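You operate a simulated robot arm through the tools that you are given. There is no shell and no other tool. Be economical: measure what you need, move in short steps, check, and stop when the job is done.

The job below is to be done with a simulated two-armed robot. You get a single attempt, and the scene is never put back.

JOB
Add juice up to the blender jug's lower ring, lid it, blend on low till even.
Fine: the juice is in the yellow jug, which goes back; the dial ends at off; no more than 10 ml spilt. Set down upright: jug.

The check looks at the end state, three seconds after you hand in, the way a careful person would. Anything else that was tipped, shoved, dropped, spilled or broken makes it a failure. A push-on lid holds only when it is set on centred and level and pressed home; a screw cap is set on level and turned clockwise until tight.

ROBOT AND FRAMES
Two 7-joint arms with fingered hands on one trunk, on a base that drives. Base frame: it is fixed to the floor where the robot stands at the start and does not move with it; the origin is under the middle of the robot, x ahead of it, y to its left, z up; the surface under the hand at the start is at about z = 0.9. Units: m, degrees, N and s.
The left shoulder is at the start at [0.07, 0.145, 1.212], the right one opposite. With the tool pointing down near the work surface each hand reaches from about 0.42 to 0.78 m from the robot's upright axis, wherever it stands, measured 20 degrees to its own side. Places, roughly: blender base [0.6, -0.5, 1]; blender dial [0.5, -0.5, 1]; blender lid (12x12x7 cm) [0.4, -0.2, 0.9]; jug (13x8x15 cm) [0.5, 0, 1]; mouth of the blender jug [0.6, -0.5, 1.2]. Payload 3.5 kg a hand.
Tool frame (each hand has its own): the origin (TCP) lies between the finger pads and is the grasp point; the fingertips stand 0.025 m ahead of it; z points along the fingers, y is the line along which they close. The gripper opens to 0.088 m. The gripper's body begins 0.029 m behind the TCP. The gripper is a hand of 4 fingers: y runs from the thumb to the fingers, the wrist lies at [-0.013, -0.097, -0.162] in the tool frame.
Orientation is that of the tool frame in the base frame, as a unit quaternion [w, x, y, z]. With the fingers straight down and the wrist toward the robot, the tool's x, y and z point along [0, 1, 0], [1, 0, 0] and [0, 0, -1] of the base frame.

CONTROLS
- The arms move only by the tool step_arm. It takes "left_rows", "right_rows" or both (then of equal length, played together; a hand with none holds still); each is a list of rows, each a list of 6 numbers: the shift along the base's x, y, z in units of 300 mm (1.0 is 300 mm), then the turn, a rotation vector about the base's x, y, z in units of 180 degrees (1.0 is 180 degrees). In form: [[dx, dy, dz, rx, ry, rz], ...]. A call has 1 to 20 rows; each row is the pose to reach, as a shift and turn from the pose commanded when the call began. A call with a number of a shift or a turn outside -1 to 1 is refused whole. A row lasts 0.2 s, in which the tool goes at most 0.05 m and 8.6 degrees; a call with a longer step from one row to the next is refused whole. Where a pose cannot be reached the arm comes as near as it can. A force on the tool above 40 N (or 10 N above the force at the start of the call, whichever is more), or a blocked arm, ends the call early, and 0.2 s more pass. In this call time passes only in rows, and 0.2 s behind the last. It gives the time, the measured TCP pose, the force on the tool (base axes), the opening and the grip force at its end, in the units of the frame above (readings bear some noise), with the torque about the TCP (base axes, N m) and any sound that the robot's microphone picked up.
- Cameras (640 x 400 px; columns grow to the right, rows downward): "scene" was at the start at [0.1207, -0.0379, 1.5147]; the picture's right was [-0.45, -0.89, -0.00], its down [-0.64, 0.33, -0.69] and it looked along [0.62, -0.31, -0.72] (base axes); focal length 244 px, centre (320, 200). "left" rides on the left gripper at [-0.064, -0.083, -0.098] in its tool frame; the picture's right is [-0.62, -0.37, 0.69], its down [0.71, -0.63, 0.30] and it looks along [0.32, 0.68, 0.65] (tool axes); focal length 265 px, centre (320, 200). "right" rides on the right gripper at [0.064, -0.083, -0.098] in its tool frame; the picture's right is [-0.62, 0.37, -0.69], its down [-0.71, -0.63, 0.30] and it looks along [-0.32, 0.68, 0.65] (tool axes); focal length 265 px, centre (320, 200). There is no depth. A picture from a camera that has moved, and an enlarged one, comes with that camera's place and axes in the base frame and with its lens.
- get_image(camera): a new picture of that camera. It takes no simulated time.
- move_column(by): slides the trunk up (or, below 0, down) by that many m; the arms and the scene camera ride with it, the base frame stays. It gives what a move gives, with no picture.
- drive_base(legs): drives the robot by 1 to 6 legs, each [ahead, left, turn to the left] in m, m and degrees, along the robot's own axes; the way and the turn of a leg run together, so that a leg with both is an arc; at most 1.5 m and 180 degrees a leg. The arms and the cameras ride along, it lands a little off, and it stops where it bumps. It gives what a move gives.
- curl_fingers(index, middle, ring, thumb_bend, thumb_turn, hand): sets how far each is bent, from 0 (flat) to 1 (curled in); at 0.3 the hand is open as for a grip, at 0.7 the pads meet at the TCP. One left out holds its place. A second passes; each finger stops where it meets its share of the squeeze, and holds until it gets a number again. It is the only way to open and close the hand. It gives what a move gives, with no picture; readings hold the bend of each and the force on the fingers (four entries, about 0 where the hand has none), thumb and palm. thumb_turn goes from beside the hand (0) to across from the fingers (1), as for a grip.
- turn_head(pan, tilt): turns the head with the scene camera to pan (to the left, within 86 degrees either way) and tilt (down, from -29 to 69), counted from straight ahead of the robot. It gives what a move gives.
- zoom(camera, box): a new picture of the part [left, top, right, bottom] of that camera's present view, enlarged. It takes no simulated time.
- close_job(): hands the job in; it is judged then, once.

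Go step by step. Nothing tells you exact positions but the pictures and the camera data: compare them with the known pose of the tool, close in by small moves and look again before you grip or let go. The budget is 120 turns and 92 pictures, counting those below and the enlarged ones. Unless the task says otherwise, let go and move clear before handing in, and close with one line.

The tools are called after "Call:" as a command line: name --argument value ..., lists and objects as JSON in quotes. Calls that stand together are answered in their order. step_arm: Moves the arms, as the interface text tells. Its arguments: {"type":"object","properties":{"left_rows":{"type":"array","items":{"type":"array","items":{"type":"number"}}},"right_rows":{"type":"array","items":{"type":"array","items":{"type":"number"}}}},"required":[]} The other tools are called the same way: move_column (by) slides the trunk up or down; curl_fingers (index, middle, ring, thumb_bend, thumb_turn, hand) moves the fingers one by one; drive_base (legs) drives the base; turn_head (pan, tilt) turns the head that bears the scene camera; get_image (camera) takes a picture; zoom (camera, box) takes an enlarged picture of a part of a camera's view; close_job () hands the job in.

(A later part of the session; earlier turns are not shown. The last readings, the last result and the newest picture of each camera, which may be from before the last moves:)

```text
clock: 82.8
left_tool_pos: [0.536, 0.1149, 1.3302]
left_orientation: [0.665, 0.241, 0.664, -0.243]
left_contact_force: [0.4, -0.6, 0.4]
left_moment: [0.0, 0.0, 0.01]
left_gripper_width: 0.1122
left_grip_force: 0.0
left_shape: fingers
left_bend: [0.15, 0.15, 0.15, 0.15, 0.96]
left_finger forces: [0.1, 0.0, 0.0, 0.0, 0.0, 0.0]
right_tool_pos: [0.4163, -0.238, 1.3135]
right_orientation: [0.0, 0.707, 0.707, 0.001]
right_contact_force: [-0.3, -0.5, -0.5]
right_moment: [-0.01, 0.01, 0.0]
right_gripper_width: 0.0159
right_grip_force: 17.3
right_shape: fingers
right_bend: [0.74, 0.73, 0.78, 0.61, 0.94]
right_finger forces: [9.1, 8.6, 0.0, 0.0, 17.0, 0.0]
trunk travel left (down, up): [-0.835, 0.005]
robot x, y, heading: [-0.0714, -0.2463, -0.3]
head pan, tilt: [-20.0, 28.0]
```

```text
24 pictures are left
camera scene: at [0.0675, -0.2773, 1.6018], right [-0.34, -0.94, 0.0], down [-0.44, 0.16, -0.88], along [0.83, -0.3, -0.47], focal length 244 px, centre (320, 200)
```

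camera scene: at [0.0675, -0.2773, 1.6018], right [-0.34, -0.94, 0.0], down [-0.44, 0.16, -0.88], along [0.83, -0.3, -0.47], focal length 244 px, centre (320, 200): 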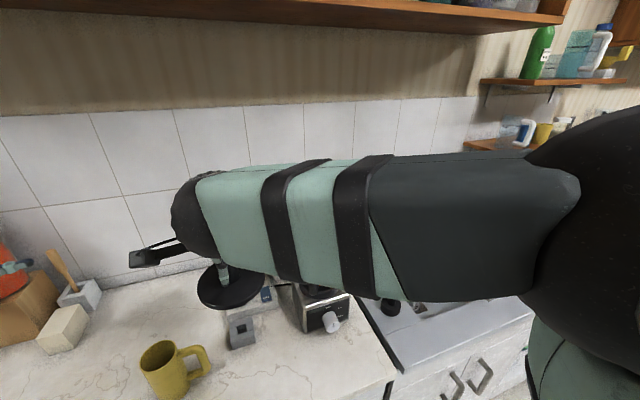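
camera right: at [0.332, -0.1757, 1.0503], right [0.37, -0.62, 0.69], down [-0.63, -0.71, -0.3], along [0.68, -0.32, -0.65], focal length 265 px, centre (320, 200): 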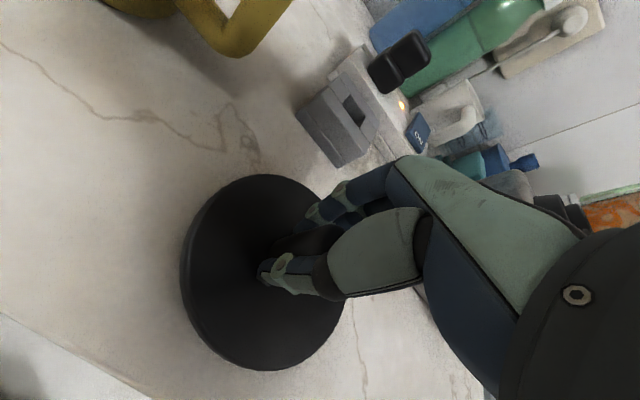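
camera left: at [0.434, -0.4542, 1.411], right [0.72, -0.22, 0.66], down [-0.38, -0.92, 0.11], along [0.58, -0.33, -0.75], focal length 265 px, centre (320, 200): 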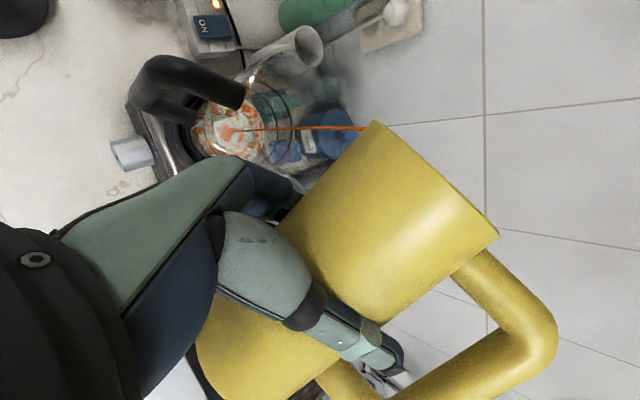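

The lid is held and level. I'll carry it above the mouth while turning the left hand so that its camera views the blender from the left side.

Call:
step_arm --right_rows '[[0.06, -0.08, 0.02, 0, 0, 0], [0.14, -0.19, 0.03, 0, 0, 0], [0.22, -0.3, 0.03, 0, 0, 0], [0.31, -0.42, 0.03, 0, 0, 0], [0.4, -0.54, 0.03, 0, 0, 0], [0.49, -0.65, 0.03, 0, 0, 0], [0.56, -0.743, 0.03, 0, 0, 0]]' --left_rows '[[-0.02, 0, -0.04, 0, 0, -0.047], [-0.04, 0, -0.08, 0, 0, -0.094], [-0.06, 0, -0.12, 0, 0, -0.141], [-0.08, 0, -0.15, 0, 0, -0.188], [-0.08, 0, -0.18, 0, 0, -0.235], [-0.08, 0, -0.2, 0, 0, -0.282], [-0.08, 0, -0.2, 0, 0, -0.329]]'

Call:
get_image --camera "left"

Call:
get_image --camera "scene"

```text
clock: 84.4
left_tool_pos: [0.5147, 0.117, 1.2504]
left_orientation: [-0.44, -0.533, -0.475, 0.545]
left_contact_force: [0.8, 0.3, 7.6]
left_moment: [0.49, 0.03, -0.06]
left_gripper_width: 0.1122
left_grip_force: 0.0
left_shape: fingers
left_bend: [0.15, 0.15, 0.15, 0.15, 0.96]
left_finger forces: [0.1, 0.0, 0.0, 0.0, 0.0, 0.0]
right_tool_pos: [0.5901, -0.4578, 1.3233]
right_orientation: [-0.001, 0.705, 0.709, -0.001]
right_contact_force: [0.2, 0.4, -0.5]
right_moment: [-0.01, 0.02, 0.0]
right_gripper_width: 0.0156
right_grip_force: 17.1
right_shape: fingers
right_bend: [0.74, 0.73, 0.78, 0.61, 0.94]
right_finger forces: [9.0, 8.7, 0.0, 0.1, 16.9, 0.1]
trunk travel left (down, up): [-0.835, 0.005]
robot x, y, heading: [-0.0656, -0.246, -0.1]
head pan, tilt: [-20.0, 28.0]
```

```text
23 pictures are left
camera left: at [0.452, 0.2256, 1.3217], right [-0.45, -0.64, 0.62], down [-0.7, -0.18, -0.69], along [0.55, -0.75, -0.37], focal length 265 px, centre (320, 200)
```

left: 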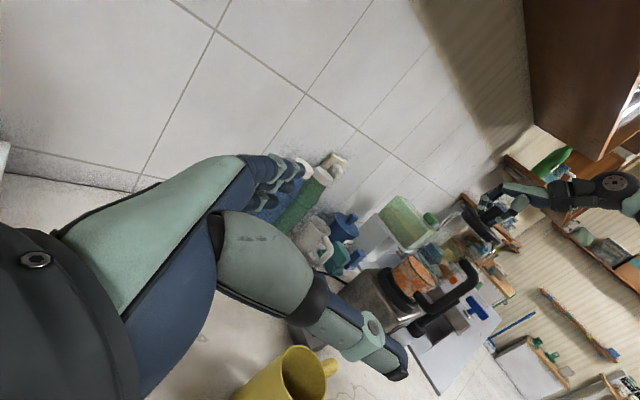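

```text
22 pictures are left
camera scene: at [0.0722, -0.2753, 1.6017], right [-0.34, -0.94, 0.0], down [-0.44, 0.16, -0.88], along [0.83, -0.3, -0.47], focal length 244 px, centre (320, 200)
```

scene: 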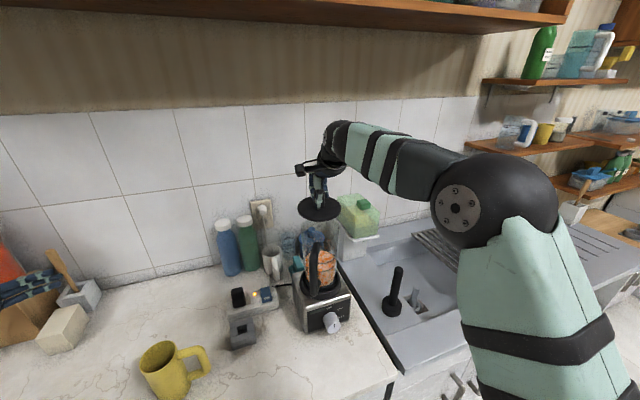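

Call:
step_arm --left_rows '[[0, 0.0, 0.05, 0, 0, 0]]'

Call:
zoom --camera "left" --box '[360, 150, 560, 330]'

Call:
zoom --camera "scene" --box '[270, 160, 390, 300]'

```text
clock: 84.8
left_tool_pos: [0.5109, 0.1164, 1.2857]
left_orientation: [-0.457, -0.537, -0.459, 0.54]
left_contact_force: [0.2, 0.5, -0.2]
left_moment: [0.0, -0.01, 0.01]
left_gripper_width: 0.1119
left_grip_force: 0.0
left_shape: fingers
left_bend: [0.15, 0.15, 0.15, 0.15, 0.96]
left_finger forces: [0.1, 0.0, 0.1, 0.0, 0.1, 0.1]
right_tool_pos: [0.5836, -0.4596, 1.3248]
right_orientation: [0.0, 0.707, 0.707, 0.001]
right_contact_force: [-1.1, 0.3, -1.2]
right_moment: [-0.02, -0.02, -0.02]
right_gripper_width: 0.0158
right_grip_force: 17.6
right_shape: fingers
right_bend: [0.74, 0.73, 0.78, 0.61, 0.94]
right_finger forces: [9.0, 8.8, 0.0, 0.0, 16.8, 0.0]
trunk travel left (down, up): [-0.835, 0.005]
robot x, y, heading: [-0.0674, -0.2475, -0.2]
head pan, tilt: [-20.0, 28.0]
```

```text
2.22 times, centred on (460, 240) of left
camera zoom: at [0.4437, 0.2268, 1.3498], right [-0.47, -0.62, 0.62], down [-0.67, -0.2, -0.71], along [0.57, -0.76, -0.32], focal length 590 px, centre (9, 111)
```

zoom: 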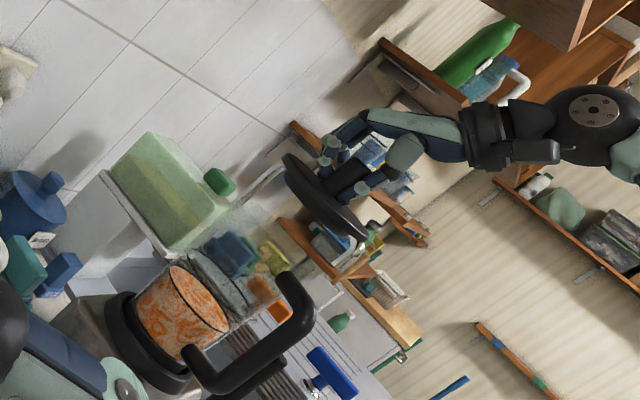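

```text
2.86 times, centred on (330, 230) of scene
camera zoom: at [0.0655, -0.2775, 1.602], right [-0.34, -0.94, 0.0], down [-0.44, 0.16, -0.88], along [0.83, -0.3, -0.47], focal length 697 px, centre (291, 114)
```

zoom: 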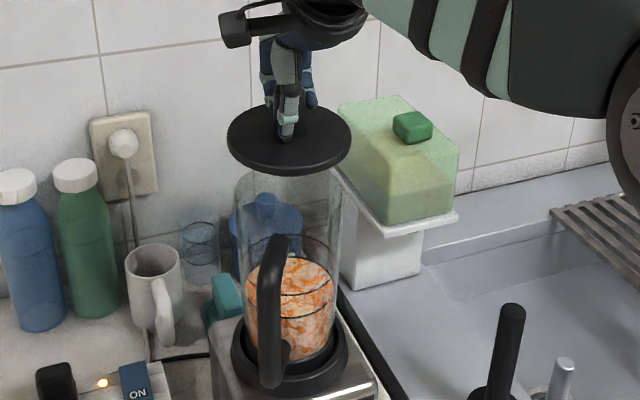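

The scene view shows lid and jug aligned sideways. I'll zoom the left camera to check the depth alignment of the glass rim.

Call:
zoom --camera "left" --box '[370, 205, 490, 310]'

```text
3.81 times, centred on (430, 258) of left
camera zoom: at [0.4437, 0.2268, 1.3498], right [-0.47, -0.62, 0.62], down [-0.67, -0.2, -0.71], along [0.57, -0.76, -0.32], focal length 1011 px, centre (-99, -19)
```

zoom: 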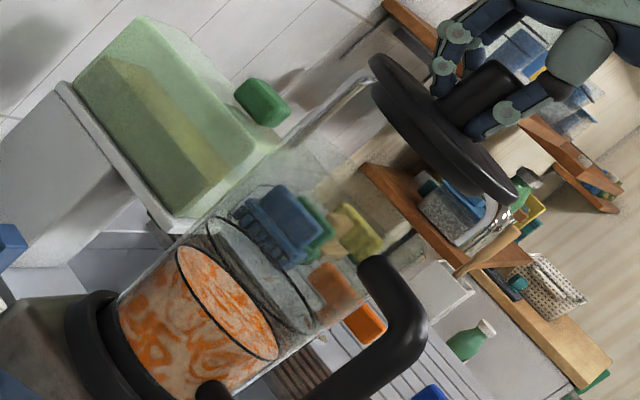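

Lid and jug axes agree within about 3–4 mm. I'll nudge +x 3 mm and lower toward the rim.

Call:
step_arm --right_rows '[[0.01, -0.003, -0.04, 0, 0, 0], [0.012, -0.003, -0.09, 0, 0, 0], [0.012, -0.003, -0.12, 0, 0, 0]]'

Call:
zoom --camera "left" --box '[370, 205, 490, 310]'

Call:
zoom --camera "scene" --box '[285, 190, 365, 270]'

```text
clock: 85.6
left_tool_pos: [0.5135, 0.1162, 1.2838]
left_orientation: [-0.457, -0.538, -0.459, 0.54]
left_contact_force: [-0.6, 0.3, -0.8]
left_moment: [0.01, -0.01, 0.0]
left_gripper_width: 0.1125
left_grip_force: 0.0
left_shape: fingers
left_bend: [0.15, 0.15, 0.15, 0.15, 0.96]
left_finger forces: [0.0, 0.0, 0.0, 0.0, 0.0, 0.1]
right_tool_pos: [0.59, -0.4593, 1.2867]
right_orientation: [0.0, 0.708, 0.707, -0.001]
right_contact_force: [0.0, -1.3, -0.5]
right_moment: [0.05, 0.01, 0.0]
right_gripper_width: 0.0154
right_grip_force: 17.3
right_shape: fingers
right_bend: [0.74, 0.73, 0.78, 0.61, 0.94]
right_finger forces: [8.8, 8.7, 0.0, 0.1, 16.8, 0.0]
trunk travel left (down, up): [-0.835, 0.005]
robot x, y, heading: [-0.0691, -0.2441, 0.3]
head pan, tilt: [-20.0, 28.0]
```

```text
3.81 times, centred on (430, 258) of left
camera zoom: at [0.4461, 0.2269, 1.3489], right [-0.47, -0.62, 0.62], down [-0.67, -0.2, -0.71], along [0.57, -0.76, -0.33], focal length 1011 px, centre (-99, -19)
```

zoom: 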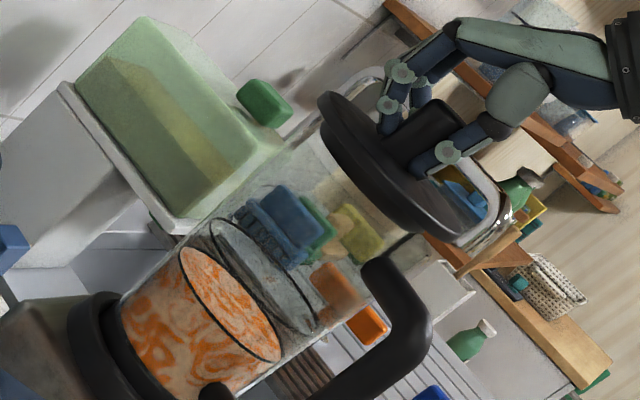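

```text
5.00 times, centred on (325, 230) of scene
camera zoom: at [0.0683, -0.277, 1.6018], right [-0.34, -0.94, 0.0], down [-0.44, 0.16, -0.88], along [0.83, -0.3, -0.47], focal length 1220 px, centre (295, 50)
```

zoom: 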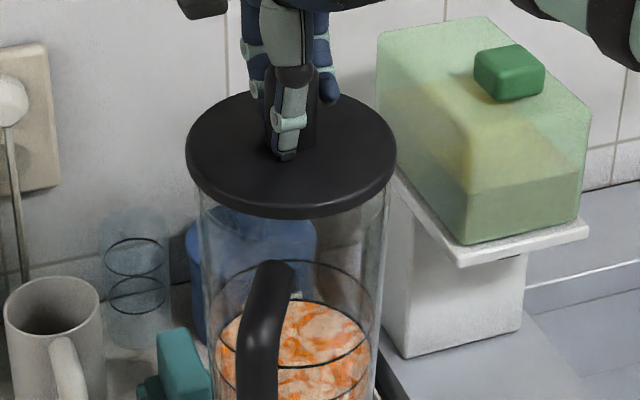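

It's centred within about 2 mm. I'll lower the rest of the way and press.

Call:
step_arm --right_rows '[[0, -0.005, -0.02, 0, 0, 0], [0, -0.005, -0.04, 0, 0, 0], [0, -0.005, -0.055, 0, 0, 0], [0, -0.005, -0.07, 0, 0, 0]]'

Call:
zoom --camera "scene" --box '[285, 190, 365, 270]'

```text
clock: 86.6
left_tool_pos: [0.5122, 0.1154, 1.284]
left_orientation: [-0.458, -0.538, -0.458, 0.54]
left_contact_force: [0.3, 0.7, -0.4]
left_moment: [-0.02, 0.0, 0.0]
left_gripper_width: 0.1122
left_grip_force: 0.0
left_shape: fingers
left_bend: [0.15, 0.15, 0.15, 0.15, 0.96]
left_finger forces: [0.0, 0.1, 0.0, 0.0, 0.1, 0.0]
right_tool_pos: [0.5876, -0.4632, 1.2684]
right_orientation: [0.002, 0.707, 0.707, 0.002]
right_contact_force: [1.0, 0.4, 6.9]
right_moment: [0.08, 0.23, -0.01]
right_gripper_width: 0.0152
right_grip_force: 17.0
right_shape: fingers
right_bend: [0.74, 0.73, 0.78, 0.61, 0.94]
right_finger forces: [8.8, 8.6, 0.0, 0.0, 15.5, 0.0]
trunk travel left (down, up): [-0.835, 0.005]
robot x, y, heading: [-0.0687, -0.2466, 0.2]
head pan, tilt: [-20.0, 28.0]
```

```text
5.00 times, centred on (325, 230) of scene
camera zoom: at [0.0662, -0.2772, 1.6021], right [-0.34, -0.94, 0.0], down [-0.44, 0.16, -0.88], along [0.83, -0.3, -0.47], focal length 1220 px, centre (295, 50)
```

zoom: 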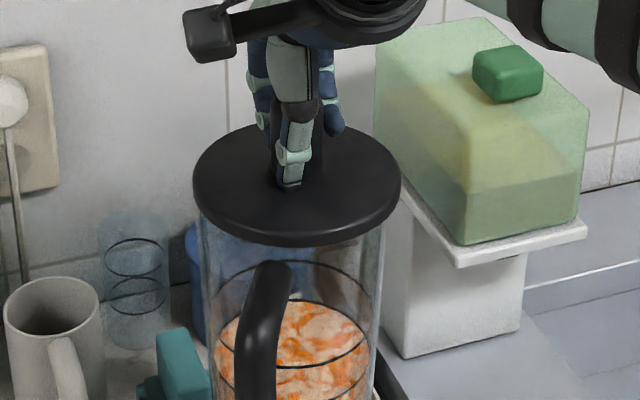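

Call:
zoom --camera "left" --box '[370, 205, 490, 310]'

```text
3.81 times, centred on (430, 258) of left
camera zoom: at [0.4445, 0.2268, 1.3497], right [-0.47, -0.62, 0.62], down [-0.67, -0.2, -0.71], along [0.57, -0.76, -0.32], focal length 1011 px, centre (-99, -19)
```

zoom: 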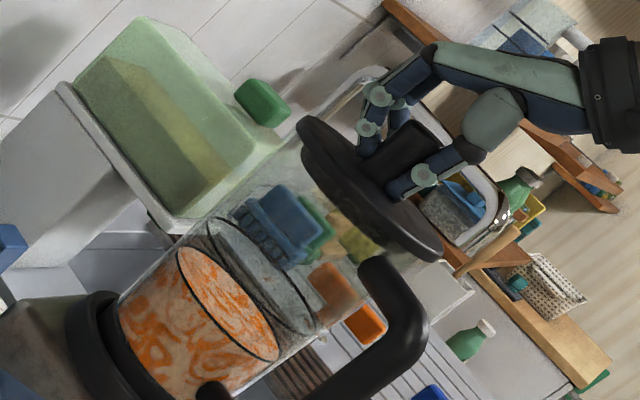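

The contact moment and the side view both say the lid sits about 4–5 mm too far toward the robot. I'll lift slightly, shift +x and lower again.

Call:
step_arm --right_rows '[[0, 0.0, 0.03, 0, 0, 0], [0.016, 0.003, 0.03, 0, 0, 0], [0.016, 0.003, 0.0, 0, 0, 0], [0.016, 0.003, -0.015, 0, 0, 0]]'

```text
clock: 87.6
left_tool_pos: [0.5107, 0.1156, 1.2852]
left_orientation: [-0.457, -0.538, -0.458, 0.54]
left_contact_force: [-0.2, 0.1, -0.5]
left_moment: [0.02, 0.01, -0.02]
left_gripper_width: 0.1123
left_grip_force: 0.0
left_shape: fingers
left_bend: [0.15, 0.15, 0.15, 0.15, 0.96]
left_finger forces: [0.0, 0.1, 0.0, 0.0, 0.1, 0.1]
right_tool_pos: [0.5904, -0.4611, 1.2666]
right_orientation: [0.003, 0.707, 0.707, 0.003]
right_contact_force: [2.9, -1.9, 16.7]
right_moment: [0.08, 0.35, 0.02]
right_gripper_width: 0.015
right_grip_force: 21.4
right_shape: fingers
right_bend: [0.74, 0.74, 0.78, 0.61, 0.94]
right_finger forces: [9.3, 11.1, 0.1, 0.0, 22.3, 0.0]
trunk travel left (down, up): [-0.835, 0.005]
robot x, y, heading: [-0.0651, -0.2464, -0.1]
head pan, tilt: [-20.0, 28.0]
```

Call:
step_arm --right_rows '[[0, 0.0, 0.03, 0, 0, 0], [0.015, 0.002, 0.03, 0, 0, 0], [0.015, 0.002, 0.0, 0, 0, 0], [0.015, 0.002, -0.015, 0, 0, 0]]'

Call:
zoom --camera "scene" --box '[285, 190, 365, 270]'

```text
clock: 88.6
left_tool_pos: [0.5061, 0.1158, 1.2869]
left_orientation: [0.46, 0.539, 0.457, -0.538]
left_contact_force: [-0.1, 0.2, 0.1]
left_moment: [-0.01, 0.0, 0.04]
left_gripper_width: 0.1123
left_grip_force: 0.1
left_shape: fingers
left_bend: [0.15, 0.15, 0.15, 0.15, 0.96]
left_finger forces: [0.0, 0.0, 0.1, 0.0, 0.1, 0.0]
right_tool_pos: [0.5937, -0.4611, 1.2683]
right_orientation: [0.008, 0.708, 0.706, 0.006]
right_contact_force: [0.9, -3.2, 34.5]
right_moment: [0.19, 0.9, 0.04]
right_gripper_width: 0.0153
right_grip_force: 30.7
right_shape: fingers
right_bend: [0.74, 0.74, 0.78, 0.62, 0.93]
right_finger forces: [9.0, 10.3, 0.0, 0.0, 42.6, 0.1]
trunk travel left (down, up): [-0.835, 0.005]
robot x, y, heading: [-0.0678, -0.2463, -0.0]
head pan, tilt: [-20.0, 28.0]
```

```text
5.00 times, centred on (325, 230) of scene
camera zoom: at [0.0599, -0.2758, 1.6032], right [-0.34, -0.94, 0.0], down [-0.44, 0.16, -0.89], along [0.83, -0.3, -0.47], focal length 1220 px, centre (295, 50)
```

zoom: 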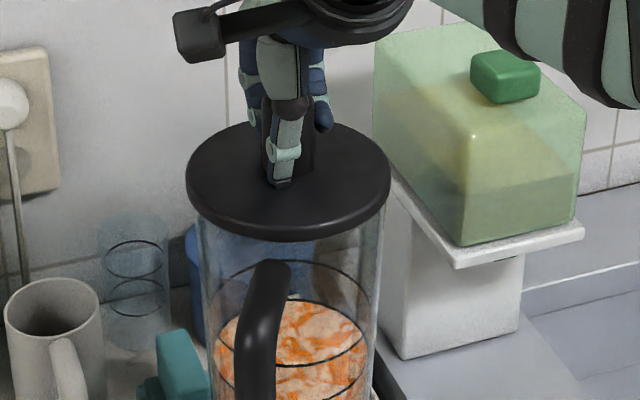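

Call:
zoom --camera "left" --box '[385, 210, 465, 280]'

```text
5.71 times, centred on (425, 245) of left
camera zoom: at [0.4393, 0.2278, 1.3519], right [-0.48, -0.62, 0.62], down [-0.67, -0.2, -0.71], along [0.57, -0.76, -0.32], focal length 1517 px, centre (-280, -57)
```

zoom: 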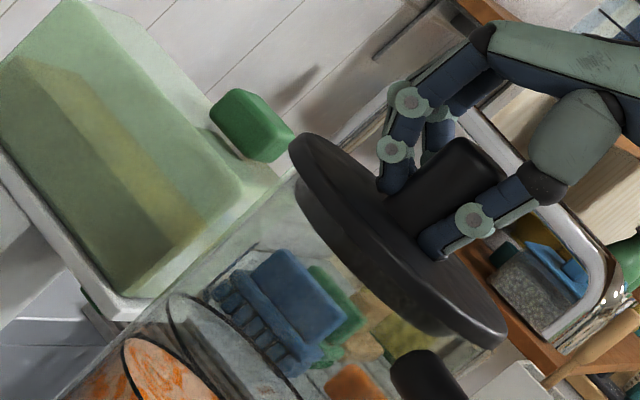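

The side view shows the plug inside the glass with the disc resting on the rim. I'll relieve the force, release, and inspect from both views.

Call:
step_arm --right_rows '[[0, 0, 0.02, 0, 0, 0], [0, 0, 0.036, 0, 0, 0]]'

Call:
curl_fingers --hand "right" --index 0.3 --middle 0.3 --ring 0.3 --thumb_bend 0.3

Call:
step_arm --right_rows '[[0, 0, 0.1, 0, 0, 0], [0, 0, 0.25, 0, 0, 0], [0, 0, 0.35, 0, 0, 0]]'

Call:
zoom --camera "left" --box '[375, 200, 475, 290]'

Call:
zoom --camera "scene" --box '[285, 190, 365, 270]'

```text
clock: 89.2
left_tool_pos: [0.5091, 0.1153, 1.2849]
left_orientation: [-0.457, -0.537, -0.459, 0.54]
left_contact_force: [-0.5, 0.3, 0.6]
left_moment: [0.0, 0.02, -0.01]
left_gripper_width: 0.1121
left_grip_force: 0.1
left_shape: fingers
left_bend: [0.15, 0.15, 0.15, 0.15, 0.96]
left_finger forces: [0.0, 0.1, 0.0, 0.0, 0.0, 0.0]
right_tool_pos: [0.5955, -0.4598, 1.2667]
right_orientation: [0.0, 0.707, 0.707, -0.001]
right_contact_force: [-2.6, -0.1, 7.7]
right_moment: [0.05, 0.21, 0.0]
right_gripper_width: 0.0153
right_grip_force: 18.1
right_shape: fingers
right_bend: [0.74, 0.74, 0.78, 0.62, 0.93]
right_finger forces: [7.7, 8.6, 0.0, 0.0, 19.4, 0.0]
trunk travel left (down, up): [-0.835, 0.005]
robot x, y, heading: [-0.0711, -0.242, 0.1]
head pan, tilt: [-20.0, 28.0]
```

```text
clock: 90.2
left_tool_pos: [0.512, 0.1159, 1.2838]
left_orientation: [-0.458, -0.538, -0.458, 0.54]
left_contact_force: [0.8, 0.4, -0.7]
left_moment: [0.01, -0.02, 0.03]
left_gripper_width: 0.1124
left_grip_force: 0.0
left_shape: fingers
left_bend: [0.15, 0.15, 0.15, 0.15, 0.96]
left_finger forces: [0.1, 0.0, 0.1, 0.0, 0.0, 0.1]
right_tool_pos: [0.5975, -0.4612, 1.2664]
right_orientation: [0.001, 0.707, 0.707, 0.0]
right_contact_force: [0.3, 0.0, 0.6]
right_moment: [-0.02, 0.01, 0.0]
right_gripper_width: 0.0842
right_grip_force: 0.1
right_shape: fingers
right_bend: [0.3, 0.3, 0.3, 0.3, 0.97]
right_finger forces: [0.0, 0.0, 0.1, 0.0, 0.1, 0.1]
trunk travel left (down, up): [-0.835, 0.005]
robot x, y, heading: [-0.0692, -0.2451, -0.1]
head pan, tilt: [-20.0, 28.0]
```

```text
clock: 91.0
left_tool_pos: [0.5118, 0.1166, 1.2851]
left_orientation: [-0.458, -0.537, -0.457, 0.541]
left_contact_force: [-0.2, 0.8, 0.8]
left_moment: [0.01, 0.02, 0.0]
left_gripper_width: 0.1124
left_grip_force: 0.1
left_shape: fingers
left_bend: [0.15, 0.15, 0.15, 0.15, 0.96]
left_finger forces: [0.0, 0.0, 0.0, 0.0, 0.0, 0.1]
right_tool_pos: [0.6006, -0.4605, 1.3735]
right_orientation: [0.0, 0.707, 0.708, 0.0]
right_contact_force: [0.3, 0.2, 0.6]
right_moment: [0.0, 0.0, 0.0]
right_gripper_width: 0.0843
right_grip_force: 0.2
right_shape: fingers
right_bend: [0.3, 0.3, 0.3, 0.3, 0.97]
right_finger forces: [0.1, 0.0, 0.0, 0.0, 0.0, 0.0]
trunk travel left (down, up): [-0.835, 0.005]
robot x, y, heading: [-0.0684, -0.2466, -0.1]
head pan, tilt: [-20.0, 28.0]
```

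```text
4.44 times, centred on (425, 245) of left
camera zoom: at [0.4457, 0.2266, 1.349], right [-0.47, -0.62, 0.62], down [-0.67, -0.2, -0.71], along [0.57, -0.76, -0.33], focal length 1180 px, centre (-147, 0)
```

zoom: 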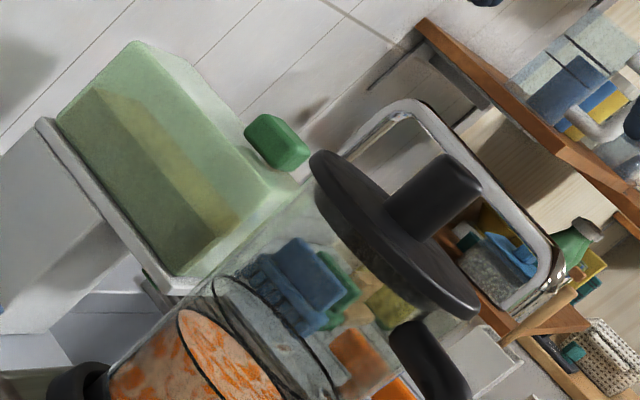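

```text
5.00 times, centred on (325, 230) of scene
camera zoom: at [0.0678, -0.2773, 1.6018], right [-0.34, -0.94, 0.0], down [-0.44, 0.16, -0.88], along [0.83, -0.3, -0.47], focal length 1220 px, centre (295, 50)
```

zoom: 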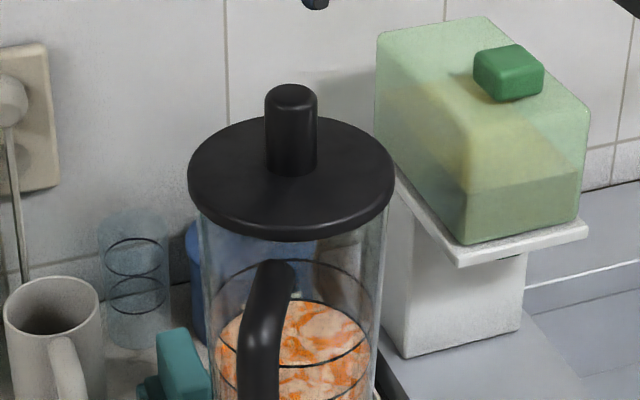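

The lid is centred on the jug axis and level. To press it home I'll make a fist and push straight down on the knob.

Call:
curl_fingers --hand "right" --index 0.75 --middle 0.75 --ring 0.75 --thumb_bend 0.7

Call:
step_arm --right_rows '[[-0.04, 0, -0.08, 0, 0, 0], [-0.04, 0, -0.16, 0, 0, 0], [-0.04, 0, -0.2, 0, 0, 0], [-0.04, 0, -0.22, 0, 0, 0], [-0.04, 0, -0.24, 0, 0, 0], [-0.04, 0, -0.255, 0, 0, 0], [-0.04, 0, -0.27, 0, 0, 0], [-0.04, 0, -0.285, 0, 0, 0]]'

```text
clock: 92.0
left_tool_pos: [0.5123, 0.1151, 1.2837]
left_orientation: [-0.457, -0.539, -0.458, 0.539]
left_contact_force: [-0.7, -0.2, 0.6]
left_moment: [0.04, 0.01, -0.01]
left_gripper_width: 0.1121
left_grip_force: 0.2
left_shape: fingers
left_bend: [0.15, 0.15, 0.15, 0.15, 0.96]
left_finger forces: [0.0, 0.0, 0.1, 0.0, 0.0, 0.1]
right_tool_pos: [0.6001, -0.4605, 1.3726]
right_orientation: [0.0, 0.707, 0.707, 0.0]
right_contact_force: [-0.1, -0.6, -0.2]
right_moment: [-0.01, 0.0, 0.0]
right_gripper_width: 0.0
right_grip_force: 0.1
right_shape: fingers
right_bend: [0.74, 0.75, 0.75, 0.68, 0.97]
right_finger forces: [0.1, 0.0, 0.1, 0.0, 0.1, 0.0]
trunk travel left (down, up): [-0.835, 0.005]
robot x, y, heading: [-0.0673, -0.2432, -0.1]
head pan, tilt: [-20.0, 28.0]
```

```text
clock: 93.5
left_tool_pos: [0.5097, 0.1157, 1.285]
left_orientation: [-0.457, -0.538, -0.458, 0.54]
left_contact_force: [0.8, 0.8, 0.7]
left_moment: [-0.04, 0.0, 0.01]
left_gripper_width: 0.112
left_grip_force: 0.1
left_shape: fingers
left_bend: [0.15, 0.15, 0.15, 0.15, 0.96]
left_finger forces: [0.1, 0.0, 0.1, 0.0, 0.0, 0.0]
right_tool_pos: [0.586, -0.4616, 1.3084]
right_orientation: [0.012, 0.708, 0.706, 0.011]
right_contact_force: [-5.4, 1.5, 19.2]
right_moment: [0.11, 0.34, 0.01]
right_gripper_width: 0.0
right_grip_force: 9.8
right_shape: fingers
right_bend: [0.75, 0.75, 0.75, 0.69, 0.97]
right_finger forces: [0.0, 0.0, 0.0, 0.0, 20.3, 0.0]
trunk travel left (down, up): [-0.835, 0.005]
robot x, y, heading: [-0.064, -0.2409, -0.0]
head pan, tilt: [-20.0, 28.0]
stopped in row 7 (right hand): the force on the tool passed its limit at 41 N (the readings are from after the stop); the commanded pose is now the measured one
```

The lid took a 41 N push without moving. Next, the dial: I'll lift off, back up a bit, lower the column, and look at the dial.

Call:
step_arm --right_rows '[[0, 0, 0.12, 0, 0, 0], [0, 0, 0.25, 0, 0, 0], [-0.15, 0, 0.25, 0, 0, 0], [-0.3, 0, 0.25, 0, 0, 0], [-0.45, 0, 0.2, 0, 0, 0], [-0.55, -0.05, 0.1, 0, 0, 0]]'

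Call:
drive_base --legs '[[-0.13, 0, 0], [0, -0.15, 0]]'

Call:
turn_head --pan -8 --tilt 38

Call:
get_image --camera "scene"

```text
clock: 95.0
left_tool_pos: [0.5116, 0.1122, 1.2865]
left_orientation: [0.456, 0.54, 0.459, -0.539]
left_contact_force: [-0.1, -0.8, 0.1]
left_moment: [0.01, 0.04, 0.01]
left_gripper_width: 0.1122
left_grip_force: 0.0
left_shape: fingers
left_bend: [0.15, 0.15, 0.15, 0.15, 0.96]
left_finger forces: [0.1, 0.0, 0.1, 0.0, 0.0, 0.1]
right_tool_pos: [0.4226, -0.4821, 1.3348]
right_orientation: [0.008, 0.707, 0.707, 0.009]
right_contact_force: [0.8, -0.7, 0.8]
right_moment: [0.01, 0.01, 0.03]
right_gripper_width: 0.0
right_grip_force: 0.1
right_shape: fingers
right_bend: [0.75, 0.75, 0.75, 0.68, 0.97]
right_finger forces: [0.0, 0.0, 0.1, 0.1, 0.0, 0.0]
trunk travel left (down, up): [-0.835, 0.005]
robot x, y, heading: [-0.0701, -0.2487, -0.1]
head pan, tilt: [-20.0, 28.0]
```

```text
clock: 97.2
left_tool_pos: [0.3844, -0.0309, 1.2836]
left_orientation: [-0.457, -0.538, -0.456, 0.542]
left_contact_force: [-0.9, 0.3, 0.2]
left_moment: [0.02, -0.05, 0.03]
left_gripper_width: 0.1123
left_grip_force: 0.0
left_shape: fingers
left_bend: [0.15, 0.15, 0.15, 0.15, 0.96]
left_finger forces: [0.0, 0.0, 0.0, 0.1, 0.1, 0.0]
right_tool_pos: [0.2926, -0.6244, 1.3359]
right_orientation: [0.009, 0.71, 0.704, 0.007]
right_contact_force: [-0.1, 0.7, -0.6]
right_moment: [0.01, 0.01, -0.02]
right_gripper_width: 0.0
right_grip_force: 0.0
right_shape: fingers
right_bend: [0.75, 0.75, 0.75, 0.68, 0.97]
right_finger forces: [0.1, 0.0, 0.1, 0.0, 0.1, 0.0]
trunk travel left (down, up): [-0.835, 0.005]
robot x, y, heading: [-0.1979, -0.3913, -0.1]
head pan, tilt: [-20.0, 28.0]
```

```text
clock: 97.9
left_tool_pos: [0.3854, -0.0345, 1.2846]
left_orientation: [-0.456, -0.538, -0.457, 0.541]
left_contact_force: [0.8, 0.3, 0.2]
left_moment: [0.0, 0.0, 0.01]
left_gripper_width: 0.1124
left_grip_force: 0.1
left_shape: fingers
left_bend: [0.15, 0.15, 0.15, 0.15, 0.96]
left_finger forces: [0.0, 0.1, 0.1, 0.0, 0.0, 0.0]
right_tool_pos: [0.2925, -0.6271, 1.3338]
right_orientation: [0.007, 0.71, 0.704, 0.008]
right_contact_force: [0.2, -0.2, 0.1]
right_moment: [0.02, 0.0, 0.01]
right_gripper_width: 0.0001
right_grip_force: 0.0
right_shape: fingers
right_bend: [0.75, 0.75, 0.75, 0.68, 0.97]
right_finger forces: [0.1, 0.1, 0.0, 0.0, 0.1, 0.0]
trunk travel left (down, up): [-0.835, 0.005]
robot x, y, heading: [-0.1956, -0.3912, -0.4]
head pan, tilt: [-8.0, 38.0]
```

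```text
10 pictures are left
camera scene: at [-0.0616, -0.4063, 1.5864], right [-0.14, -0.99, 0.0], down [-0.61, 0.09, -0.79], along [0.78, -0.11, -0.62], focal length 244 px, centre (320, 200)
```

scene: 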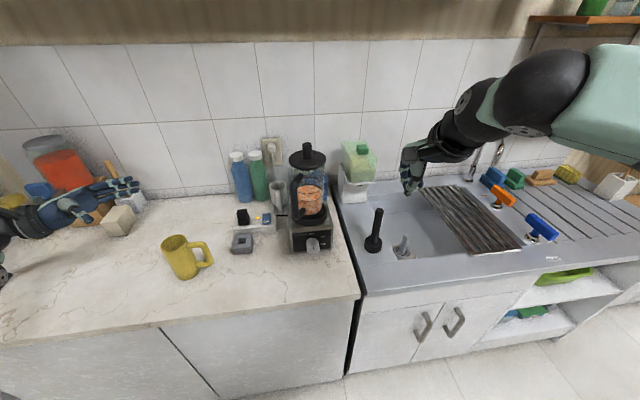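

Call:
zoom --camera "scene" --box '[280, 140, 345, 265]'

```text
3.20 times, centred on (312, 202) of scene
camera zoom: at [-0.0616, -0.4063, 1.5864], right [-0.14, -0.99, 0.0], down [-0.61, 0.09, -0.79], along [0.78, -0.11, -0.62], focal length 780 px, centre (344, 192)
```

zoom: 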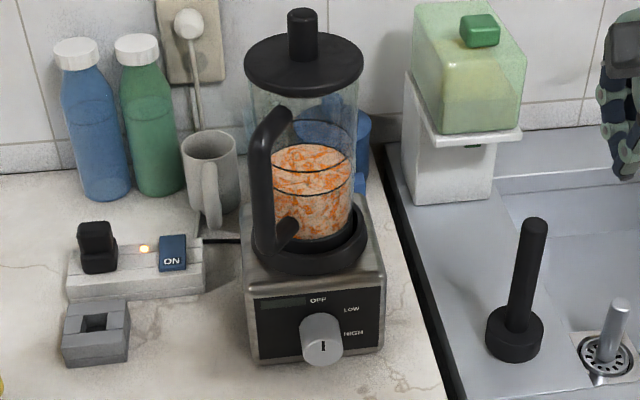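

The lid looks level. I place the dial at about (0.476–0.505, −0.459, 0.952), ~4.3 cm across, with OFF up, LOW 45° clockwise and HIGH 90°. I'll orient the right hand to face it, wrist high, and open it.

Call:
move_column --by -0.06

Call:
step_arm --right_rows '[[0.013, 0.033, -0.044, 0.0297, -0.0171, -0.0297], [0.026, 0.066, -0.088, 0.0593, -0.0342, -0.0593], [0.04, 0.1, -0.132, 0.089, -0.0514, -0.089], [0.053, 0.132, -0.176, 0.1186, -0.0685, -0.1186], [0.066, 0.165, -0.22, 0.1483, -0.0856, -0.1483], [0.08, 0.198, -0.265, 0.178, -0.1027, -0.178], [0.093, 0.23, -0.31, 0.2076, -0.1198, -0.2076], [0.106, 0.264, -0.353, 0.2373, -0.137, -0.2373], [0.12, 0.297, -0.397, 0.2669, -0.1541, -0.2669], [0.132, 0.33, -0.44, 0.2966, -0.1712, -0.2966], [0.146, 0.363, -0.485, 0.3263, -0.1883, -0.3263], [0.159, 0.395, -0.53, 0.3559, -0.2054, -0.3559], [0.172, 0.428, -0.574, 0.3856, -0.2225, -0.3856], [0.185, 0.46, -0.618, 0.4152, -0.2396, -0.4152], [0.2, 0.495, -0.66, 0.4449, -0.2568, -0.4449], [0.212, 0.528, -0.706, 0.4745, -0.2739, -0.4745], [0.225, 0.56, -0.75, 0.5042, -0.291, -0.5042]]'

Call:
curl_fingers --hand "right" --index 0.28 --middle 0.28 --ring 0.28 --thumb_bend 0.28

```text
clock: 98.9
left_tool_pos: [0.385, -0.0358, 1.225]
left_orientation: [-0.456, -0.539, -0.457, 0.542]
left_contact_force: [0.2, -0.7, -0.1]
left_moment: [0.03, -0.04, -0.02]
left_gripper_width: 0.1125
left_grip_force: 0.1
left_shape: fingers
left_bend: [0.15, 0.15, 0.15, 0.15, 0.96]
left_finger forces: [0.1, 0.0, 0.1, 0.1, 0.0, 0.0]
right_tool_pos: [0.2929, -0.6264, 1.2757]
right_orientation: [0.008, 0.709, 0.705, 0.008]
right_contact_force: [0.0, 0.3, -0.2]
right_moment: [0.02, -0.03, -0.01]
right_gripper_width: 0.0003
right_grip_force: 0.0
right_shape: fingers
right_bend: [0.75, 0.75, 0.75, 0.68, 0.97]
right_finger forces: [0.0, 0.0, 0.0, 0.1, 0.0, 0.0]
trunk travel left (down, up): [-0.775, 0.065]
robot x, y, heading: [-0.1936, -0.391, -0.4]
head pan, tilt: [-8.0, 38.0]
```

```text
clock: 102.5
left_tool_pos: [0.3847, -0.0328, 1.2243]
left_orientation: [-0.455, -0.539, -0.458, 0.541]
left_contact_force: [0.2, 0.3, -0.1]
left_moment: [0.02, -0.01, 0.01]
left_gripper_width: 0.1126
left_grip_force: 0.2
left_shape: fingers
left_bend: [0.15, 0.15, 0.15, 0.15, 0.96]
left_finger forces: [0.0, 0.1, 0.1, 0.1, 0.1, 0.0]
right_tool_pos: [0.3752, -0.4891, 1.0541]
right_orientation: [-0.181, 0.685, -0.193, 0.679]
right_contact_force: [1.1, 0.5, -0.2]
right_moment: [-0.01, 0.03, 0.03]
right_gripper_width: 0.0
right_grip_force: 0.1
right_shape: fingers
right_bend: [0.75, 0.75, 0.75, 0.68, 0.97]
right_finger forces: [0.0, 0.1, 0.0, 0.1, 0.0, 0.0]
right hand out of reach, approached as far as the arm can: row 16, 17
trunk travel left (down, up): [-0.775, 0.065]
robot x, y, heading: [-0.1983, -0.3938, -0.4]
head pan, tilt: [-8.0, 38.0]
```

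```text
clock: 103.5
left_tool_pos: [0.3847, -0.035, 1.2242]
left_orientation: [-0.456, -0.539, -0.457, 0.541]
left_contact_force: [0.4, 0.5, 0.4]
left_moment: [-0.01, -0.01, -0.04]
left_gripper_width: 0.1122
left_grip_force: 0.0
left_shape: fingers
left_bend: [0.15, 0.15, 0.15, 0.15, 0.96]
left_finger forces: [0.0, 0.0, 0.0, 0.0, 0.0, 0.0]
right_tool_pos: [0.3745, -0.4904, 1.0566]
right_orientation: [-0.18, 0.686, -0.193, 0.678]
right_contact_force: [0.0, -0.2, 0.2]
right_moment: [0.01, -0.03, 0.01]
right_gripper_width: 0.0886
right_grip_force: 0.0
right_shape: fingers
right_bend: [0.28, 0.28, 0.28, 0.28, 0.97]
right_finger forces: [0.1, 0.1, 0.0, 0.0, 0.0, 0.0]
trunk travel left (down, up): [-0.775, 0.065]
robot x, y, heading: [-0.1962, -0.3982, -0.3]
head pan, tilt: [-8.0, 38.0]
```

Call:
step_arm --right_rows '[[0.06, 0.04, -0.1, 0, 0, 0], [0.085, 0.075, -0.2, 0, 0.0, 0], [0.085, 0.105, -0.29, 0, 0, 0], [0.085, 0.105, -0.345, 0, 0, 0]]'

Call:
get_image --camera "right"

```text
clock: 104.5
left_tool_pos: [0.3857, -0.0339, 1.2244]
left_orientation: [-0.455, -0.54, -0.457, 0.541]
left_contact_force: [-0.3, 0.0, 0.4]
left_moment: [-0.02, 0.01, 0.01]
left_gripper_width: 0.1124
left_grip_force: 0.0
left_shape: fingers
left_bend: [0.15, 0.15, 0.15, 0.15, 0.96]
left_finger forces: [0.0, 0.0, 0.0, 0.0, 0.1, 0.1]
right_tool_pos: [0.4129, -0.464, 0.953]
right_orientation: [-0.178, 0.684, -0.193, 0.681]
right_contact_force: [0.0, -0.4, 2.1]
right_moment: [-0.05, -0.03, 0.0]
right_gripper_width: 0.0883
right_grip_force: 0.1
right_shape: fingers
right_bend: [0.28, 0.28, 0.28, 0.28, 0.97]
right_finger forces: [0.0, 0.0, 0.9, 0.1, 0.1, 0.0]
right hand out of reach, approached as far as the arm can: row 1, 2, 3, 4
trunk travel left (down, up): [-0.775, 0.065]
robot x, y, heading: [-0.1967, -0.3924, -0.2]
head pan, tilt: [-8.0, 38.0]
```

```text
8 pictures are left
camera right: at [0.3154, -0.4253, 1.0508], right [-0.7, 0.01, -0.71], down [0.32, 0.9, -0.3], along [0.64, -0.44, -0.63], focal length 265 px, centre (320, 200)
```

right: 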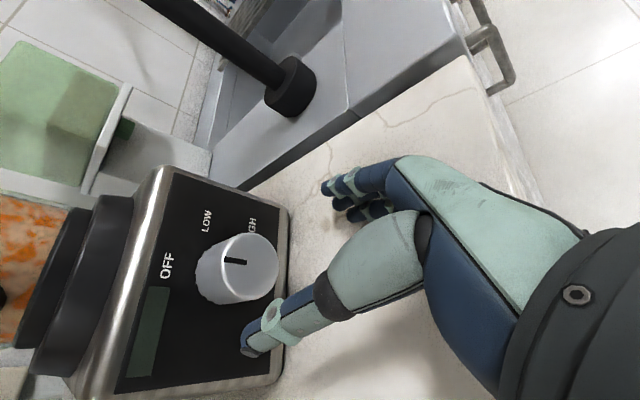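

The dial pointer is at OFF, confirmed. The ring finger brushes the counter, so I'll roll the hand back 20° and raise it slightly before advancing.

Call:
step_arm --right_rows '[[0, 0, 0.015, -0.04, 0, 0], [0, 0.003, 0.015, -0.08, 0, 0], [0, 0.005, 0.013, -0.111, 0, 0], [0.08, 0.005, 0.013, -0.111, 0, 0], [0.15, 0.005, 0.013, -0.111, 0, 0], [0.185, 0.005, 0.013, -0.111, 0, 0]]'

Call:
zoom --camera "right" --box '[160, 150, 440, 350]'

```text
clock: 105.9
left_tool_pos: [0.3849, -0.0342, 1.2243]
left_orientation: [-0.456, -0.539, -0.457, 0.541]
left_contact_force: [-0.5, -0.4, 0.4]
left_moment: [0.0, 0.0, -0.02]
left_gripper_width: 0.1121
left_grip_force: 0.0
left_shape: fingers
left_bend: [0.15, 0.15, 0.15, 0.15, 0.96]
left_finger forces: [0.0, 0.0, 0.0, 0.1, 0.0, 0.0]
right_tool_pos: [0.4667, -0.4621, 0.9544]
right_orientation: [-0.057, 0.706, -0.071, 0.703]
right_contact_force: [0.0, -0.5, 1.0]
right_moment: [-0.03, -0.01, 0.01]
right_gripper_width: 0.0886
right_grip_force: 0.0
right_shape: fingers
right_bend: [0.28, 0.28, 0.28, 0.28, 0.97]
right_finger forces: [0.1, 0.0, 0.0, 0.1, 0.0, 0.0]
right hand out of reach, approached as far as the arm can: row 1, 2, 3
trunk travel left (down, up): [-0.775, 0.065]
robot x, y, heading: [-0.1961, -0.3896, -0.6]
head pan, tilt: [-8.0, 38.0]
```

```text
2.00 times, centred on (300, 250) of right
camera zoom: at [0.3702, -0.3919, 1.0324], right [-0.7, -0.23, -0.67], down [0.32, 0.74, -0.59], along [0.64, -0.63, -0.45], focal length 531 px, centre (360, 100)
```

zoom: 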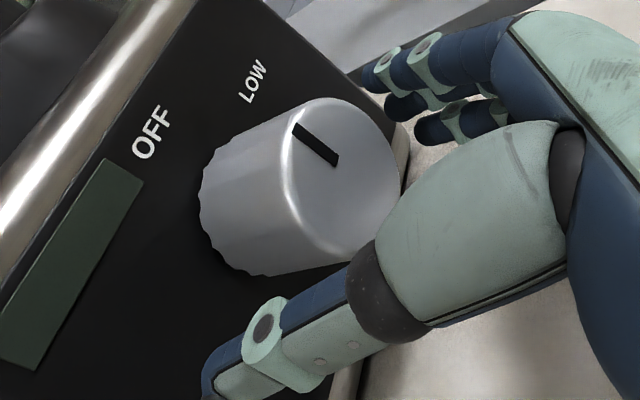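

The knob is nicely between thumb and fingers. I'll close on it.

Call:
curl_fingers --hand "right" --index 0.7 --middle 0.7 --ring 0.7 --thumb_bend 0.7

```text
clock: 106.9
left_tool_pos: [0.3858, -0.0332, 1.2237]
left_orientation: [-0.457, -0.539, -0.457, 0.541]
left_contact_force: [0.0, 0.0, -0.1]
left_moment: [0.02, 0.01, 0.0]
left_gripper_width: 0.1124
left_grip_force: 0.1
left_shape: fingers
left_bend: [0.15, 0.15, 0.15, 0.15, 0.96]
left_finger forces: [0.1, 0.0, 0.0, 0.1, 0.0, 0.0]
right_tool_pos: [0.4681, -0.4613, 0.9546]
right_orientation: [-0.056, 0.705, -0.072, 0.703]
right_contact_force: [0.0, 4.8, -3.1]
right_moment: [-0.03, 0.14, -0.11]
right_gripper_width: 0.033
right_grip_force: 13.5
right_shape: fingers
right_bend: [0.56, 0.65, 0.7, 0.55, 0.97]
right_finger forces: [8.2, 3.5, 0.0, 0.0, 14.7, 0.0]
trunk travel left (down, up): [-0.775, 0.065]
robot x, y, heading: [-0.196, -0.3932, -0.2]
head pan, tilt: [-8.0, 38.0]
```

Gripped. I'll turn clockwise 45° to LOW.

Call:
step_arm --right_rows '[[0, 0, 0, 0.042, 0, 0], [0, 0, 0, 0.083, 0, 0], [0, 0, 0, 0.125, 0, 0], [0, 0, 0, 0.167, 0, 0], [0, 0, 0, 0.208, 0, 0], [0, 0, 0, 0.25, 0, 0]]'

Call:
zoom --camera "right" --box '[160, 150, 440, 350]'

```text
clock: 108.3
left_tool_pos: [0.3855, -0.031, 1.2223]
left_orientation: [-0.457, -0.538, -0.456, 0.542]
left_contact_force: [-0.3, 0.0, -0.3]
left_moment: [0.04, -0.01, -0.02]
left_gripper_width: 0.1122
left_grip_force: 0.1
left_shape: fingers
left_bend: [0.15, 0.15, 0.15, 0.15, 0.96]
left_finger forces: [0.0, 0.0, 0.1, 0.0, 0.0, 0.0]
right_tool_pos: [0.4682, -0.4581, 0.9557]
right_orientation: [-0.323, 0.631, -0.334, 0.621]
right_contact_force: [-0.3, 16.5, -1.9]
right_moment: [-0.14, 0.21, 0.09]
right_gripper_width: 0.0333
right_grip_force: 16.3
right_shape: fingers
right_bend: [0.58, 0.66, 0.7, 0.55, 1.0]
right_finger forces: [7.0, 6.0, 0.0, 0.1, 19.9, 0.0]
trunk travel left (down, up): [-0.775, 0.065]
robot x, y, heading: [-0.194, -0.3937, -0.3]
head pan, tilt: [-8.0, 38.0]
```

```text
2.00 times, centred on (300, 250) of right
camera zoom: at [0.3709, -0.4643, 1.0619], right [-0.7, 0.31, -0.64], down [0.31, 0.94, 0.11], along [0.64, -0.13, -0.76], focal length 531 px, centre (360, 100)
```

zoom: 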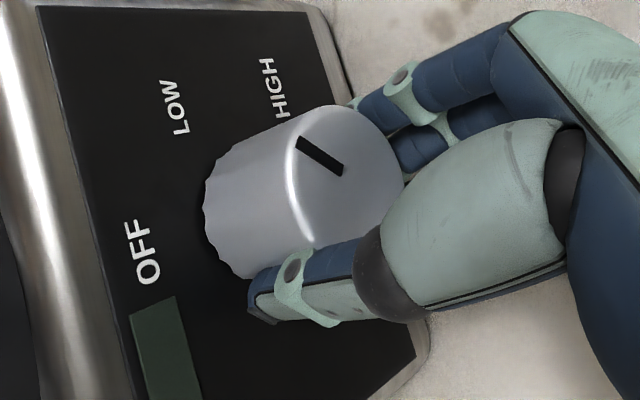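

The knob turned with the hand to roughly 40°. No sound yet, so I'll ease the side force and turn a few degrees more.

Call:
step_arm --right_rows '[[0, 0.012, 0, 0.02, 0, 0], [0, 0.012, 0, 0.035, 0, 0], [0, 0.012, 0, 0.035, 0, 0]]'

```text
clock: 109.1
left_tool_pos: [0.3847, -0.0304, 1.2242]
left_orientation: [-0.457, -0.539, -0.456, 0.542]
left_contact_force: [0.2, 0.7, -0.3]
left_moment: [0.04, 0.0, -0.04]
left_gripper_width: 0.1127
left_grip_force: 0.1
left_shape: fingers
left_bend: [0.15, 0.15, 0.15, 0.15, 0.96]
left_finger forces: [0.0, 0.1, 0.0, 0.0, 0.0, 0.0]
right_tool_pos: [0.4688, -0.4558, 0.956]
right_orientation: [-0.356, 0.611, -0.369, 0.603]
right_contact_force: [-1.7, 14.4, 0.0]
right_moment: [-0.12, 0.13, 0.07]
right_gripper_width: 0.0332
right_grip_force: 15.2
right_shape: fingers
right_bend: [0.58, 0.66, 0.7, 0.55, 1.0]
right_finger forces: [6.9, 5.2, 0.0, 0.1, 17.6, 0.0]
trunk travel left (down, up): [-0.775, 0.065]
robot x, y, heading: [-0.1924, -0.3947, -0.0]
head pan, tilt: [-8.0, 38.0]
```

Call:
zoom --camera "scene" --box '[270, 140, 355, 265]'

```text
3.20 times, centred on (312, 202) of scene
camera zoom: at [-0.0622, -0.402, 1.5264], right [-0.14, -0.99, 0.0], down [-0.61, 0.09, -0.79], along [0.78, -0.12, -0.62], focal length 780 px, centre (344, 192)
```

zoom: 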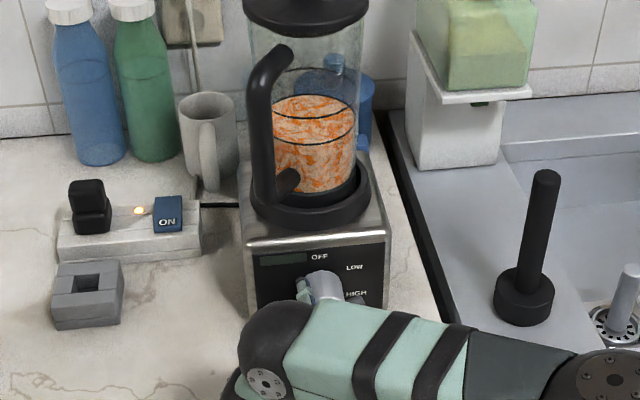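

The streaks look finer than before, so it may already be mixing. I'll hold a few seconds and listen.

Call:
step_arm --right_rows '[[0, 0.01, 0, 0, 0, 0], [0, 0.01, 0, 0, 0, 0], [0, 0.01, 0, 0, 0, 0], [0, 0.01, 0, 0, 0, 0], [0, 0.01, 0, 0, 0, 0], [0, 0.01, 0, 0, 0, 0], [0, 0.01, 0, 0, 0, 0], [0, 0.01, 0, 0, 0, 0], [0, 0.01, 0, 0, 0, 0], [0, 0.01, 0, 0, 0, 0], [0, 0.01, 0, 0, 0, 0], [0, 0.01, 0, 0, 0, 0], [0, 0.01, 0, 0, 0, 0], [0, 0.01, 0, 0, 0, 0], [0, 0.01, 0, 0, 0, 0]]'

Call:
zoom --camera "scene" --box '[270, 140, 355, 265]'

```text
clock: 112.3
left_tool_pos: [0.3841, -0.032, 1.2247]
left_orientation: [-0.456, -0.539, -0.457, 0.541]
left_contact_force: [0.4, -0.3, -0.3]
left_moment: [0.0, 0.0, 0.02]
left_gripper_width: 0.1122
left_grip_force: 0.1
left_shape: fingers
left_bend: [0.15, 0.15, 0.15, 0.15, 0.96]
left_finger forces: [0.0, 0.0, 0.0, 0.0, 0.0, 0.1]
right_tool_pos: [0.4682, -0.455, 0.9558]
right_orientation: [-0.355, 0.611, -0.368, 0.604]
right_contact_force: [-0.4, 5.6, 0.4]
right_moment: [-0.06, 0.04, 0.06]
right_gripper_width: 0.0327
right_grip_force: 12.2
right_shape: fingers
right_bend: [0.58, 0.66, 0.7, 0.55, 0.98]
right_finger forces: [8.0, 3.5, 0.0, 0.1, 13.4, 0.0]
trunk travel left (down, up): [-0.775, 0.065]
robot x, y, heading: [-0.1966, -0.3926, -0.2]
head pan, tilt: [-8.0, 38.0]
```

```text
3.20 times, centred on (312, 202) of scene
camera zoom: at [-0.0621, -0.4042, 1.5264], right [-0.14, -0.99, 0.0], down [-0.61, 0.09, -0.79], along [0.78, -0.11, -0.62], focal length 780 px, centre (344, 192)
```

zoom: 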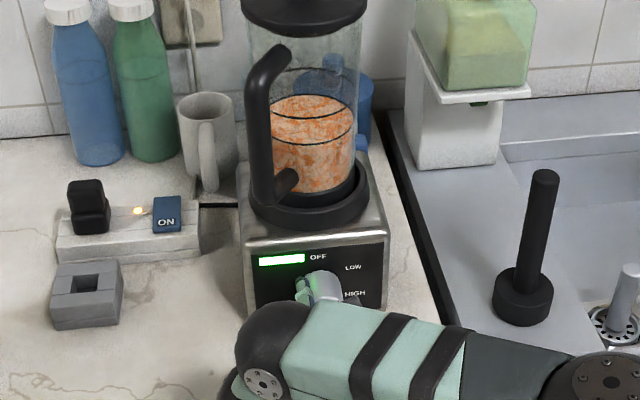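

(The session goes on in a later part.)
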